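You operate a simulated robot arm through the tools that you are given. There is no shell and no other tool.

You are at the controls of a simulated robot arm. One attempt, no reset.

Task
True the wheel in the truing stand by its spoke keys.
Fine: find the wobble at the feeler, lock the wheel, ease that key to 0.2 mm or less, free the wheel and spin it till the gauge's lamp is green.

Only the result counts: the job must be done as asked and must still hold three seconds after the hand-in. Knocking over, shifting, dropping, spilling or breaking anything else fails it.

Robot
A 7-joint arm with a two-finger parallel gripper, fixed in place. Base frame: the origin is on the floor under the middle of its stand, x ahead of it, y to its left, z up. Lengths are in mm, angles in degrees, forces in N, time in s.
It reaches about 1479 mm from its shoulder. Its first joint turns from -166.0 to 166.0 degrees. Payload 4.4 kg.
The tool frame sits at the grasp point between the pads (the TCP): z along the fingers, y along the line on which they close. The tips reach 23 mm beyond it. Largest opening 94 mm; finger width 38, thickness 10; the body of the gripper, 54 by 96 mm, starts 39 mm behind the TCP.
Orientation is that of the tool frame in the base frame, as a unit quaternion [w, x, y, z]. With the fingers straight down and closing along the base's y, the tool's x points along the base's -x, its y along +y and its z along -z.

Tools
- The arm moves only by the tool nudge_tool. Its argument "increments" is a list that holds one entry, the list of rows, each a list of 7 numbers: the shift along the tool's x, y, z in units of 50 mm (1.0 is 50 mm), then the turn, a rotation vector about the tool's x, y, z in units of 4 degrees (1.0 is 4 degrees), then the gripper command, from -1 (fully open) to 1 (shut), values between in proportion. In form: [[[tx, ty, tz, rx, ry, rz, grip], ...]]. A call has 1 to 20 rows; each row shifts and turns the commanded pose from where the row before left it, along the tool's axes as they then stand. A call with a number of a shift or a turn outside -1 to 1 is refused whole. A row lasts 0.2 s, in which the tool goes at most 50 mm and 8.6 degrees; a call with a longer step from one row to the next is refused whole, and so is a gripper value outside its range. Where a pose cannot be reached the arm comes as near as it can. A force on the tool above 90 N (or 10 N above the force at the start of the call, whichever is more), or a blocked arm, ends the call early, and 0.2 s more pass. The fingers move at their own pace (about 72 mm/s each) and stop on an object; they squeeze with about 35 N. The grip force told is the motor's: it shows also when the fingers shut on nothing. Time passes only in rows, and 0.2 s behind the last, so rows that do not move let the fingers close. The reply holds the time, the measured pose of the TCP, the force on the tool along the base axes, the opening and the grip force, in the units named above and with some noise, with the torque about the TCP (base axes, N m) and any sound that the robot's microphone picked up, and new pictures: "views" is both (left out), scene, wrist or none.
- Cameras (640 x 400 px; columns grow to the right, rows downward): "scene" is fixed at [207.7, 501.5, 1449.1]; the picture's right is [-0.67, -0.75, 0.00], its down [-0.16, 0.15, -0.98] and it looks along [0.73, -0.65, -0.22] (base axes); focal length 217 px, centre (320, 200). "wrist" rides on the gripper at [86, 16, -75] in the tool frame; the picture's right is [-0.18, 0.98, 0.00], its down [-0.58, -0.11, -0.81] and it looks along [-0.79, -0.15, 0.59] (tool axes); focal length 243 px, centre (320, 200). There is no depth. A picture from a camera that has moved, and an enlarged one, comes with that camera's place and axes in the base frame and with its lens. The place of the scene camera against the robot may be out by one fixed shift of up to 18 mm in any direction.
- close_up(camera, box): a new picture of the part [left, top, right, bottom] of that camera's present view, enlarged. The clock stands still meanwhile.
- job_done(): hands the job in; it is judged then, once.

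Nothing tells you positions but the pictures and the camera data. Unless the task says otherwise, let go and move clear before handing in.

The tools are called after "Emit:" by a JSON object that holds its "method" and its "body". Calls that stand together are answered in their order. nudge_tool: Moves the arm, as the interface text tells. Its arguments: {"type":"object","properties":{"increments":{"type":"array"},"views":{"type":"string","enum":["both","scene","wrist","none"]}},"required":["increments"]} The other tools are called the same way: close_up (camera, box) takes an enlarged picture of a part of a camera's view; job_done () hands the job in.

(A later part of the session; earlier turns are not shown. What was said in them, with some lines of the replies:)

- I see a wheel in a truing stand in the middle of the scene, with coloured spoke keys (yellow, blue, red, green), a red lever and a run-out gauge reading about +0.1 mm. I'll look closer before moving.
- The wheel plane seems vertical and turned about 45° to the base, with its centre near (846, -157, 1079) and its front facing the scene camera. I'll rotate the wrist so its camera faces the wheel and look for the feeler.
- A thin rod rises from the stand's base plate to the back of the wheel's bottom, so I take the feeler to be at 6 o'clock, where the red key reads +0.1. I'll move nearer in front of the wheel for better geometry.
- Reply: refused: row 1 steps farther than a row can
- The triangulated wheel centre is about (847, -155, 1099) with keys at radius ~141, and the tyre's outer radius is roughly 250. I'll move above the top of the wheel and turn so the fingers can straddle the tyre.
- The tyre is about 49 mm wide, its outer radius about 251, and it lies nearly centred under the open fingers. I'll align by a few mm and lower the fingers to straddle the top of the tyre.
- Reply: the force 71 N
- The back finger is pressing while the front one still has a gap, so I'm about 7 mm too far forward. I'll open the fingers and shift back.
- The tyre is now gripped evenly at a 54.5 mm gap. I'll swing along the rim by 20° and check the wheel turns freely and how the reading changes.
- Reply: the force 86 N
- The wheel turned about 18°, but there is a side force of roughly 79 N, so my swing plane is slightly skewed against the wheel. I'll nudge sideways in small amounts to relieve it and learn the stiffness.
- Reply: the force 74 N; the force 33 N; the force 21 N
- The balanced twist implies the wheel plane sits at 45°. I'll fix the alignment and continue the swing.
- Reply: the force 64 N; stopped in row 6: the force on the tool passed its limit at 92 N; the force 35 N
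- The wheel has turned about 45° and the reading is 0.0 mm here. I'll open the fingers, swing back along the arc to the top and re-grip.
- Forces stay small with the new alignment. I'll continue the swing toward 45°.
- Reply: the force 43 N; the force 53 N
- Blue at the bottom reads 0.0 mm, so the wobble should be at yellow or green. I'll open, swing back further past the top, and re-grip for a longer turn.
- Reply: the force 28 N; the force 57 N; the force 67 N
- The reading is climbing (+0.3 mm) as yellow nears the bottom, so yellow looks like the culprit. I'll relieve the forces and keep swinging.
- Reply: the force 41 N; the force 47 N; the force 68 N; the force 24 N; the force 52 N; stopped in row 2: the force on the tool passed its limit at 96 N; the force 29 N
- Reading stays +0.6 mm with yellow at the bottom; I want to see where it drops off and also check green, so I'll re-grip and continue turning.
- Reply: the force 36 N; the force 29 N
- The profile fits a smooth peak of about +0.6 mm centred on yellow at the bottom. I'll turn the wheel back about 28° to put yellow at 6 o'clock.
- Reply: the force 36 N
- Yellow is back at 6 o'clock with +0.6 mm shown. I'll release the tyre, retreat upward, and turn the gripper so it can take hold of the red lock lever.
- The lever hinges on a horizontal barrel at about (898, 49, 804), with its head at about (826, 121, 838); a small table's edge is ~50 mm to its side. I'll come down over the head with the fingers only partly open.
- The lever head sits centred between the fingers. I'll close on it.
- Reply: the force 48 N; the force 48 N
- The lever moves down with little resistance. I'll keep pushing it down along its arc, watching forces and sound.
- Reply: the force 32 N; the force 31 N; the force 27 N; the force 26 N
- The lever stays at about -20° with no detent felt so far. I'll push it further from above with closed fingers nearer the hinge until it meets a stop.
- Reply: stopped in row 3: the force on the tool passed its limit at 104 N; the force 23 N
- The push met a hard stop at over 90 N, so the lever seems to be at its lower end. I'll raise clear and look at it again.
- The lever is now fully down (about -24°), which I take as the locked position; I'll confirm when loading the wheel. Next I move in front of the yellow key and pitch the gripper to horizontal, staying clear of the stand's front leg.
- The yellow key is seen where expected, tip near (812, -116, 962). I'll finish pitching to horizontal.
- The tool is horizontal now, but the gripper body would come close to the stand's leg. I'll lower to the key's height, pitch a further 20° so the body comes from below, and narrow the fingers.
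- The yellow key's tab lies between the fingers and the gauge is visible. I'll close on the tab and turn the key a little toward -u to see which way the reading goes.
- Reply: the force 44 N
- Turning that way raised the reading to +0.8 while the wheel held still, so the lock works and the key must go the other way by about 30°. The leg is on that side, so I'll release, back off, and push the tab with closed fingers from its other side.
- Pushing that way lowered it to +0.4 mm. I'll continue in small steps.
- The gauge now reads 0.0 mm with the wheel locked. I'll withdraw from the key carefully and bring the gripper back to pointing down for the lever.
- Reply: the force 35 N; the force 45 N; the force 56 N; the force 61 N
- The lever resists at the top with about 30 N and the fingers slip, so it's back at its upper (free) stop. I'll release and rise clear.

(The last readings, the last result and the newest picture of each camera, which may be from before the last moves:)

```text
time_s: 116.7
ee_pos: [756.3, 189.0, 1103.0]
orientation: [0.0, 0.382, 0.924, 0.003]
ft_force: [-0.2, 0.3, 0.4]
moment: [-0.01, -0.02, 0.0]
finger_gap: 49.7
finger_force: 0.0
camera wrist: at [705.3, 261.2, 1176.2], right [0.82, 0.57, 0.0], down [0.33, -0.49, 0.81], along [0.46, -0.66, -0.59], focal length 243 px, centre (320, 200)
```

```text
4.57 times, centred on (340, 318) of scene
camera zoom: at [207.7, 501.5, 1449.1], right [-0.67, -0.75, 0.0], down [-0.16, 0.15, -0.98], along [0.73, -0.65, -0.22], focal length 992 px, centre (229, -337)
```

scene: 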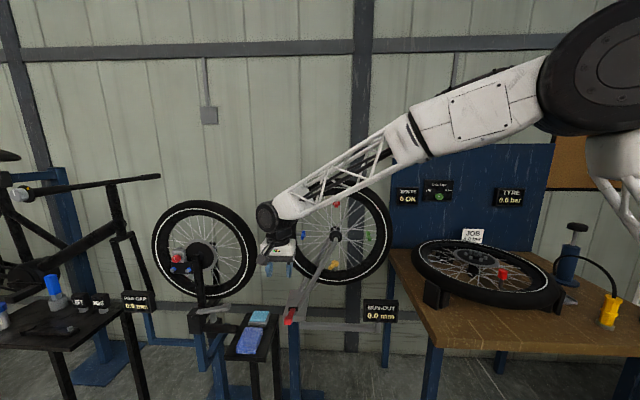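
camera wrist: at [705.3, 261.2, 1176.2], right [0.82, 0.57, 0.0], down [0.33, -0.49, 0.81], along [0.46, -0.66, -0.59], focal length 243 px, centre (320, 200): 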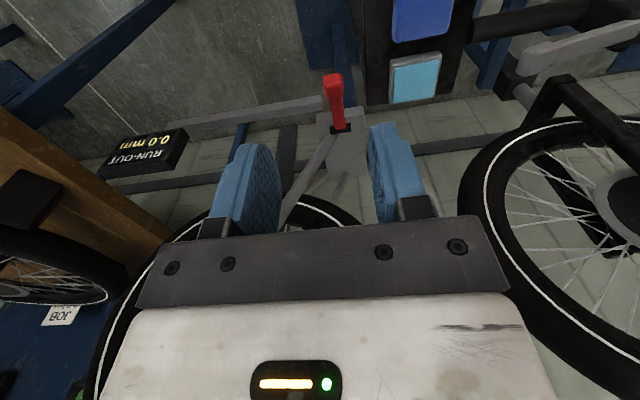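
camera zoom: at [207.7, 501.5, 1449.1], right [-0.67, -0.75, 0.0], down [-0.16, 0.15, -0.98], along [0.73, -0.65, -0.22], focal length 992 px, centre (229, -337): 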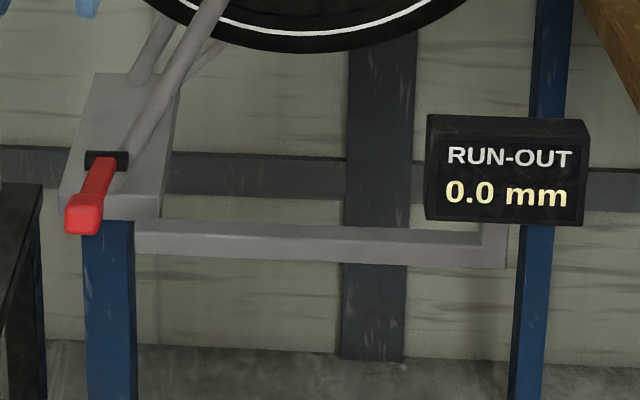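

The lever is at its original free position and the gauge shows 0.0 mm. Now I'll return above the wheel, fingers across the tyre, to spin it.

Emit:
{"method": "nudge_tool", "body": {"increments": [[[0, 0, -0.35, 0, 0, -1, -1], [0, 0, -0.35, 0, 0, -1, -1], [0, 0, -0.35, 0, 0, -1, -1], [0, 0, -0.35, 0, 0, -1, -1], [0, 0, -0.35, 0, 0, -1, -1], [0, 0, -0.35, 0, 0, -1, -1], [0, 0, -0.35, 0, 0, -1, -1], [0, 0, -0.35, 0, 0, -1, -1], [0, 0, -0.35, 0, 0, -1, -1], [0, 0, -0.35, 0, 0, -1, -1], [0, 0, -0.35, 0, 0, -1, -1], [0, 0, -0.35, 0, 0, -1, -1], [0, 0, -0.35, 0, 0, -1, -1], [0, 0, -0.35, 0, 0, -1, -1], [0, 0, -0.35, 0, 0, -1, -1], [0, 0, -0.35, 0, 0, -1, -1], [0, 0, -0.35, 0, 0, -1, -1], [0, 0, -0.35, 0, 0, -1, -1], [0, 0, -0.35, 0, 0, -1, -1], [0, 0, -0.35, 0, 0, -1, -1]]], "views": "none"}}

Emit:
{"method": "nudge_tool", "body": {"increments": [[[0, 0, 0, 0, 0, -1, -1], [0, 0, 0, 0, 0, -1, -1], [0, 0, 0, 0, 0, -0.5, -1], [0, 0, 0, 0, 0, 0, -1]]], "views": "none"}}

```text
time_s: 120.9
ee_pos: [757.9, 182.7, 1449.8]
orientation: [0.002, -0.302, 0.953, 0.002]
ft_force: [0.4, -0.5, 0.2]
moment: [0.0, -0.01, 0.01]
finger_gap: 94.0
finger_force: 0.0
```

```text
time_s: 121.9
ee_pos: [756.6, 184.4, 1449.5]
orientation: [0.002, -0.383, 0.924, 0.002]
ft_force: [-0.7, 0.0, 0.1]
moment: [0.02, -0.04, 0.02]
finger_gap: 94.0
finger_force: 0.1
```

Emit:
{"method": "nudge_tool", "body": {"increments": [[[0.225, -0.872, 0, 0, 0, 0, -1], [0.225, -0.872, 0, 0, 0, 0, -1], [0.225, -0.872, 0, 0, 0, 0, -1], [0.225, -0.872, 0, 0, 0, 0, -1], [0.225, -0.872, 0, 0, 0, 0, -1], [0.225, -0.872, 0, 0, 0, 0, -1], [0.225, -0.872, 0, 0, 0, 0, -1], [0, 0, 0, 0, 0, 0, -1], [0, 0, 0, 0, 0, 0, -1]]], "views": "both"}}

```text
time_s: 123.9
ee_pos: [919.1, -84.8, 1449.9]
orientation: [0.002, -0.384, 0.923, 0.002]
ft_force: [-0.1, 0.5, -0.1]
moment: [-0.01, 0.01, 0.0]
finger_gap: 94.1
finger_force: 0.0
camera wrist: at [845.2, -134.9, 1523.3], right [-0.57, 0.82, 0.0], down [0.49, 0.33, 0.81], along [0.67, 0.46, -0.59], focal length 243 px, centre (320, 200)
```

scene: 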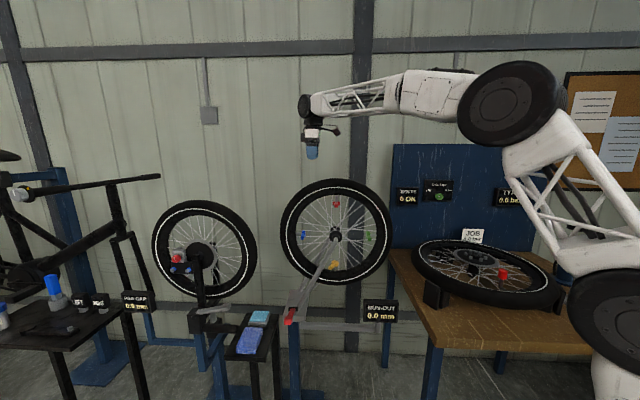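
wrist: 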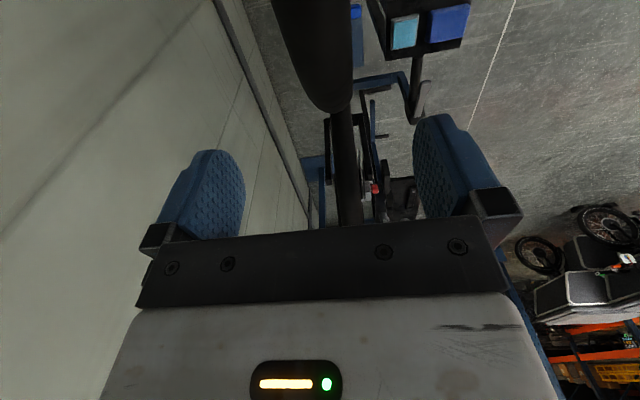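

Aligned over the tyre on the far side of the top. I'll lower, grip, and make one quick swing along the rim, letting go in motion so the wheel spins on.

Emit:
{"method": "nudge_tool", "body": {"increments": [[[0, 0, 0.655, 0, 0, 0, -1], [0, 0, 0.655, 0, 0, 0, -1], [0, 0, 0.655, 0, 0, 0, -1], [0, 0, 0.655, 0, 0, 0, -1], [0, 0, 0, 0, 0, 0, -1], [0, 0, 0, 0, 0, 0, -0.2], [0, 0, 0, 0, 0, 0, 0.6], [0, 0, 0, 0, 0, 0, 0.6]]], "views": "wrist"}}

```text
time_s: 125.7
ee_pos: [916.1, -87.8, 1318.3]
orientation: [0.003, -0.383, 0.924, 0.001]
ft_force: [27.9, -22.1, 1.4]
moment: [-0.94, -1.71, 0.15]
finger_gap: 53.8
finger_force: 44.6
camera wrist: at [842.7, -136.6, 1391.9], right [-0.56, 0.83, 0.0], down [0.48, 0.33, 0.81], along [0.67, 0.46, -0.59], focal length 243 px, centre (320, 200)
```

wrist: 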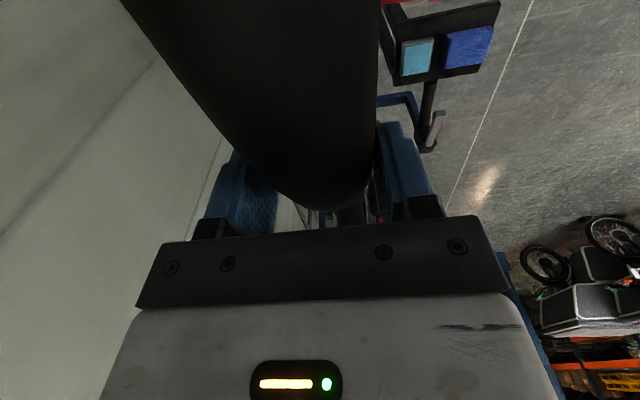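

Emit:
{"method": "nudge_tool", "body": {"increments": [[[0.218, -0.03, -0.098, 0, 0, 0, 0.6], [0.528, 0, -0.188, 0, 0, 0, 0.6], [0.864, 0, -0.164, 0, 0, 0, 0.6], [0.958, 0, 0.008, 0, 0, 0, 0.6], [0.936, 0, 0.2, 0, 0, 0, 0.6], [0.91, 0, 0.2, 0, 0, 0, -1], [0.6, 0, -0.2, 0, 0, 0, -1], [0, 0, -0.5, 0, 0, 0, -1]]], "views": "scene"}}

Emit:
{"method": "close_up", "body": {"camera": "scene", "box": [270, 170, 410, 330]}}

```text
time_s: 127.5
ee_pos: [741.6, -266.0, 1354.8]
orientation: [0.003, -0.383, 0.924, 0.002]
ft_force: [-0.3, 0.0, -1.7]
moment: [0.01, 0.01, 0.0]
finger_gap: 93.8
finger_force: 0.1
```

scene: 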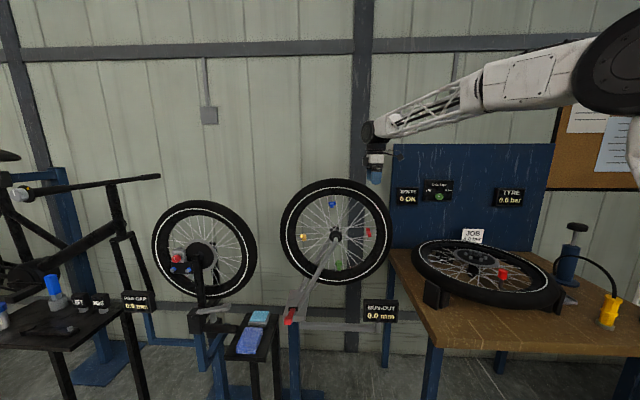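

```text
2.50 times, centred on (340, 250) of scene
camera zoom: at [207.7, 501.5, 1449.1], right [-0.67, -0.75, 0.0], down [-0.16, 0.15, -0.98], along [0.73, -0.65, -0.22], focal length 542 px, centre (270, 75)
```

zoom: 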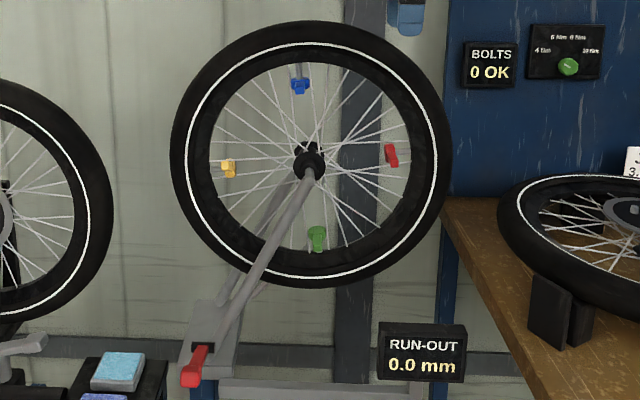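

The fling worked: the wheel has turned about 85° and green reads 0.0 mm. I'll wait a moment clear of it to see whether it still spins.

Emit:
{"method": "nudge_tool", "body": {"increments": [[[0, 0, -0.5, 0, 0, 0, -1], [0, 0, 0, 0, 0, 0, -1], [0, 0, 0, 0, 0, 0, -1]]], "views": "none"}}

Emit:
{"method": "close_up", "body": {"camera": "scene", "box": [270, 170, 410, 330]}}

```text
time_s: 128.3
ee_pos: [741.2, -265.6, 1379.4]
orientation: [0.002, -0.384, 0.924, 0.002]
ft_force: [0.4, 0.8, -0.4]
moment: [0.03, 0.02, -0.02]
finger_gap: 94.2
finger_force: 0.1
```

```text
2.50 times, centred on (340, 250) of scene
camera zoom: at [207.7, 501.5, 1449.1], right [-0.67, -0.75, 0.0], down [-0.16, 0.15, -0.98], along [0.73, -0.65, -0.22], focal length 542 px, centre (270, 75)
```

zoom: 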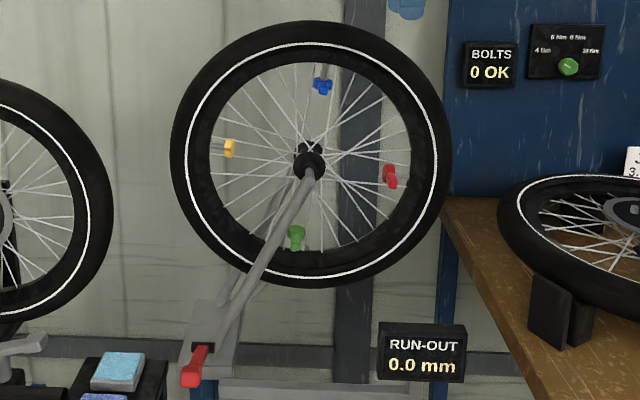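

Emit:
{"method": "nudge_tool", "body": {"increments": [[[0, 0, 0, 0, 0, 0, -1], [0, 0, 0, 0, 0, 0, -1], [0, 0, 0, 0, 0, 0, -1], [0, 0, 0, 0, 0, 0, -1], [0, 0, 0, 0, 0, 0, -1], [0, 0, 0, 0, 0, 0, -1], [0, 0, 0, 0, 0, 0, -1], [0, 0, 0, 0, 0, 0, -1], [0, 0, 0, 0, 0, 0, -1]]], "views": "none"}}

Emit:
{"method": "close_up", "body": {"camera": "scene", "box": [270, 170, 410, 330]}}

```text
time_s: 130.3
ee_pos: [741.1, -264.5, 1379.3]
orientation: [0.002, -0.383, 0.924, 0.001]
ft_force: [0.3, -0.3, 0.2]
moment: [-0.02, -0.03, 0.02]
finger_gap: 94.1
finger_force: 0.1
```

```text
2.50 times, centred on (340, 250) of scene
camera zoom: at [207.7, 501.5, 1449.1], right [-0.67, -0.75, 0.0], down [-0.16, 0.15, -0.98], along [0.73, -0.65, -0.22], focal length 542 px, centre (270, 75)
```

zoom: 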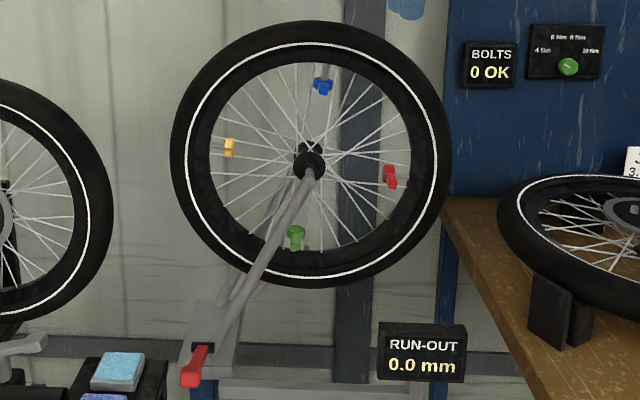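

The wheel stopped after about 100° in total, so the bearing has some drag. I'll go back and repeat the fling until it has made its full turn and the lamp shows.

Emit:
{"method": "nudge_tool", "body": {"increments": [[[0, 0, -0.5, 0, 0, 0, -1], [-0.92, 0, 0, 0, 0, 0, -1], [-0.92, 0, 0, 0, 0, 0, -1], [-0.92, 0, 0, 0, 0, 0, -1], [-0.92, 0, 0, 0, 0, 0, -1], [-0.92, 0, 0, 0, 0, 0, -1], [-0.45, 0, 0, 0, 0, 0, -1], [0, 0, 0.57, 0, 0, 0, -1], [0, 0, 0.57, 0, 0, 0, -1], [0, 0, 0.57, 0, 0, 0, -1], [0, 0, 0, 0, 0, 0, -1], [0, 0, 0, 0, 0, 0, -0.2], [0, 0, 0, 0, 0, 0, 0.6], [0, 0, 0, 0, 0, 0, 0.6]]], "views": "none"}}

```text
time_s: 133.3
ee_pos: [920.1, -83.9, 1318.0]
orientation: [0.001, -0.383, 0.924, 0.003]
ft_force: [-41.3, 35.2, -10.3]
moment: [0.91, 1.1, -0.73]
finger_gap: 54.1
finger_force: 44.8
```

Emit:
{"method": "nudge_tool", "body": {"increments": [[[0.218, 0.045, -0.098, 0, 0, 0, 0.6], [0.528, 0, -0.188, 0, 0, 0, 0.6], [0.864, 0, -0.164, 0, 0, 0, 0.6], [0.958, 0, 0.008, 0, 0, 0, 0.6], [0.936, 0, 0.2, 0, 0, 0, 0.6], [0.91, 0, 0.2, 0, 0, 0, -1], [0.6, 0, -0.2, 0, 0, 0, -1], [0, 0, -0.5, 0, 0, 0, -1], [0, 0, -0.5, 0, 0, 0, -1], [0, 0, 0, 0, 0, 0, -1], [0, 0, 0, 0, 0, 0, -1]]], "views": "scene"}}

Emit:
{"method": "close_up", "body": {"camera": "scene", "box": [270, 170, 410, 330]}}

```text
time_s: 135.7
ee_pos: [743.9, -261.1, 1380.7]
orientation: [0.002, -0.384, 0.923, 0.002]
ft_force: [0.0, -0.2, 0.1]
moment: [-0.02, 0.02, -0.03]
finger_gap: 94.0
finger_force: 0.1
```

scene: 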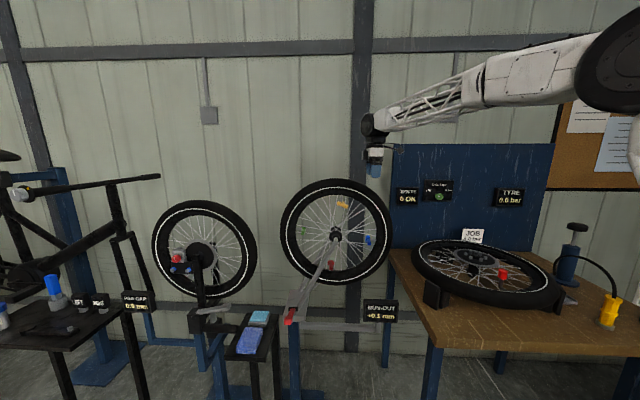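

```text
2.50 times, centred on (340, 250) of scene
camera zoom: at [207.7, 501.5, 1449.1], right [-0.67, -0.75, 0.0], down [-0.16, 0.15, -0.98], along [0.73, -0.65, -0.22], focal length 542 px, centre (270, 75)
```

zoom: 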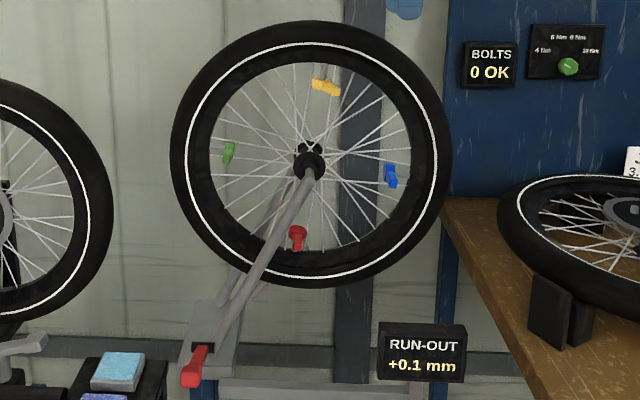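

Another 90°: red passes the feeler at +0.1 mm. I'll repeat the fling for blue and yellow.

Emit:
{"method": "nudge_tool", "body": {"increments": [[[0, 0, -0.5, 0, 0, 0, -1], [-0.92, 0, 0, 0, 0, 0, -1], [-0.92, 0, 0, 0, 0, 0, -1], [-0.92, 0, 0, 0, 0, 0, -1], [-0.92, 0, 0, 0, 0, 0, -1], [-0.92, 0, 0, 0, 0, 0, -1], [-0.45, -0.02, 0, 0, 0, 0, -1], [0, 0, 0.57, 0, 0, 0, -1], [0, 0, 0.57, 0, 0, 0, -1], [0, 0, 0.57, 0, 0, 0, -1], [0, 0, 0, 0, 0, 0, -1], [0, 0, 0, 0, 0, 0, -0.2], [0, 0, 0, 0, 0, 0, 0.6], [0, 0, 0, 0, 0, 0, 0.6]]], "views": "none"}}

Emit:
{"method": "nudge_tool", "body": {"increments": [[[0.218, 0, -0.098, 0, 0, 0, 0.6], [0.528, 0, -0.188, 0, 0, 0, 0.6], [0.864, 0, -0.164, 0, 0, 0, 0.6], [0.958, 0, 0.008, 0, 0, 0, 0.6], [0.936, 0, 0.2, 0, 0, 0, 0.6], [0.91, 0, 0.2, 0, 0, 0, -1], [0.6, 0, -0.2, 0, 0, 0, -1], [0, 0, -0.5, 0, 0, 0, -1], [0, 0, -0.5, 0, 0, 0, -1], [0, 0, 0, 0, 0, 0, -1], [0, 0, 0, 0, 0, 0, -1]]], "views": "scene"}}

Emit:
{"method": "close_up", "body": {"camera": "scene", "box": [270, 170, 410, 330]}}

```text
time_s: 138.7
ee_pos: [920.2, -84.3, 1322.9]
orientation: [0.002, -0.383, 0.924, 0.002]
ft_force: [6.1, -3.5, -0.6]
moment: [-0.14, -0.64, 0.07]
finger_gap: 53.6
finger_force: 45.0
```

```text
time_s: 141.1
ee_pos: [744.6, -263.0, 1381.8]
orientation: [0.001, -0.383, 0.924, 0.002]
ft_force: [-0.1, -0.2, -0.5]
moment: [0.01, -0.02, 0.0]
finger_gap: 94.1
finger_force: 0.0
```

scene: 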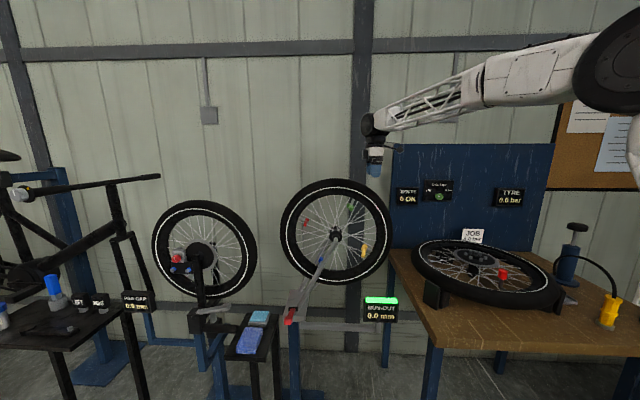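

```text
2.50 times, centred on (340, 250) of scene
camera zoom: at [207.7, 501.5, 1449.1], right [-0.67, -0.75, 0.0], down [-0.16, 0.15, -0.98], along [0.73, -0.65, -0.22], focal length 542 px, centre (270, 75)
```

zoom: 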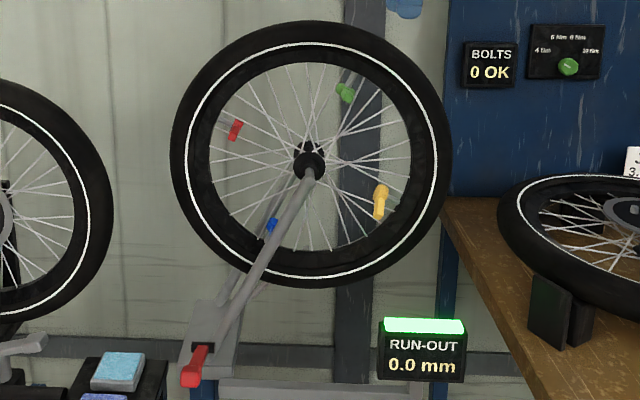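

The lamp on top of the gauge is lit green. I'll rise well clear and check that it stays lit with the wheel at rest.

Emit:
{"method": "nudge_tool", "body": {"increments": [[[0, 0, -0.8, 0, 0, 0, -1], [0, 0, -0.8, 0, 0, 0, -1], [0, 0, 0, 0, 0, 0, -1], [0, 0, 0, 0, 0, 0, -1], [0, 0, 0, 0, 0, 0, -1], [0, 0, 0, 0, 0, 0, -1], [0, 0, 0, 0, 0, 0, -1], [0, 0, 0, 0, 0, 0, -1], [0, 0, 0, 0, 0, 0, -1], [0, 0, 0, 0, 0, 0, -1], [0, 0, 0, 0, 0, 0, -1], [0, 0, 0, 0, 0, 0, -1], [0, 0, 0, 0, 0, 0, -1], [0, 0, 0, 0, 0, 0, -1], [0, 0, 0, 0, 0, 0, -1], [0, 0, 0, 0, 0, 0, -1]]], "views": "scene"}}

Emit:
{"method": "close_up", "body": {"camera": "scene", "box": [270, 170, 410, 330]}}

```text
time_s: 144.5
ee_pos: [746.1, -261.1, 1462.7]
orientation: [0.002, -0.383, 0.924, 0.001]
ft_force: [-0.8, -0.3, 0.0]
moment: [0.0, 0.04, -0.01]
finger_gap: 94.2
finger_force: 0.0
```

scene: 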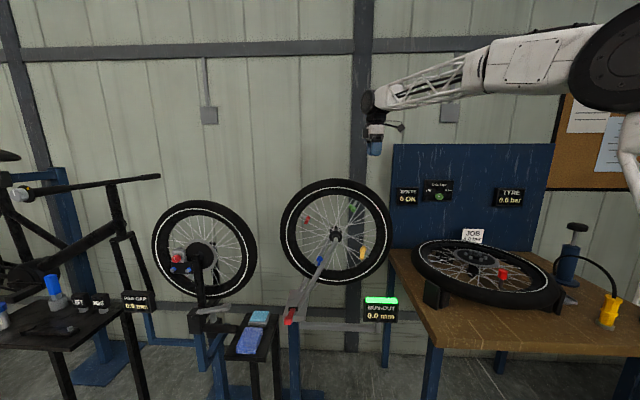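

```text
2.50 times, centred on (340, 250) of scene
camera zoom: at [207.7, 501.5, 1449.1], right [-0.67, -0.75, 0.0], down [-0.16, 0.15, -0.98], along [0.73, -0.65, -0.22], focal length 542 px, centre (270, 75)
```

zoom: 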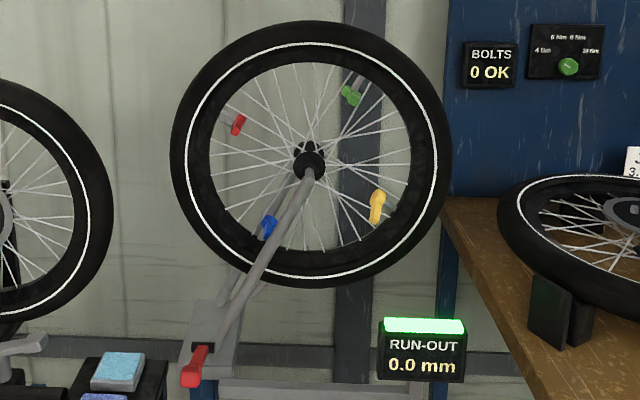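

The lamp has stayed green with the wheel at rest. The gauge reads 0.0 mm, the lever is in the free position, and the gripper is open and well clear of everything. I'm handing the job in.

Emit:
{"method": "job_done", "body": {}}

```text
The job is handed in.
```

I trued the wheel, and the gauge's lamp was green when I handed the job in. The tool confirmed the hand-in but didn't say whether it passed.

- **Wobble:** it was at the yellow key, which read +0.6 mm at the feeler. Blue and green read 0.0 mm, and red +0.1 mm.
- **Adjustment:** I locked the wheel with the red lever and turned the yellow key about 30° until the gauge read 0.0 mm. My first turn went the wrong way and raised it to +0.8 mm before I reversed it.
- **Spin:** I freed the wheel and spun it by hand. The lamp came on during the third spin and stayed green for over three seconds, with the gauge at 0.0 mm.

The lever is back in the free position and the gripper is open, well clear of the wheel. I saw nothing else knocked or moved.
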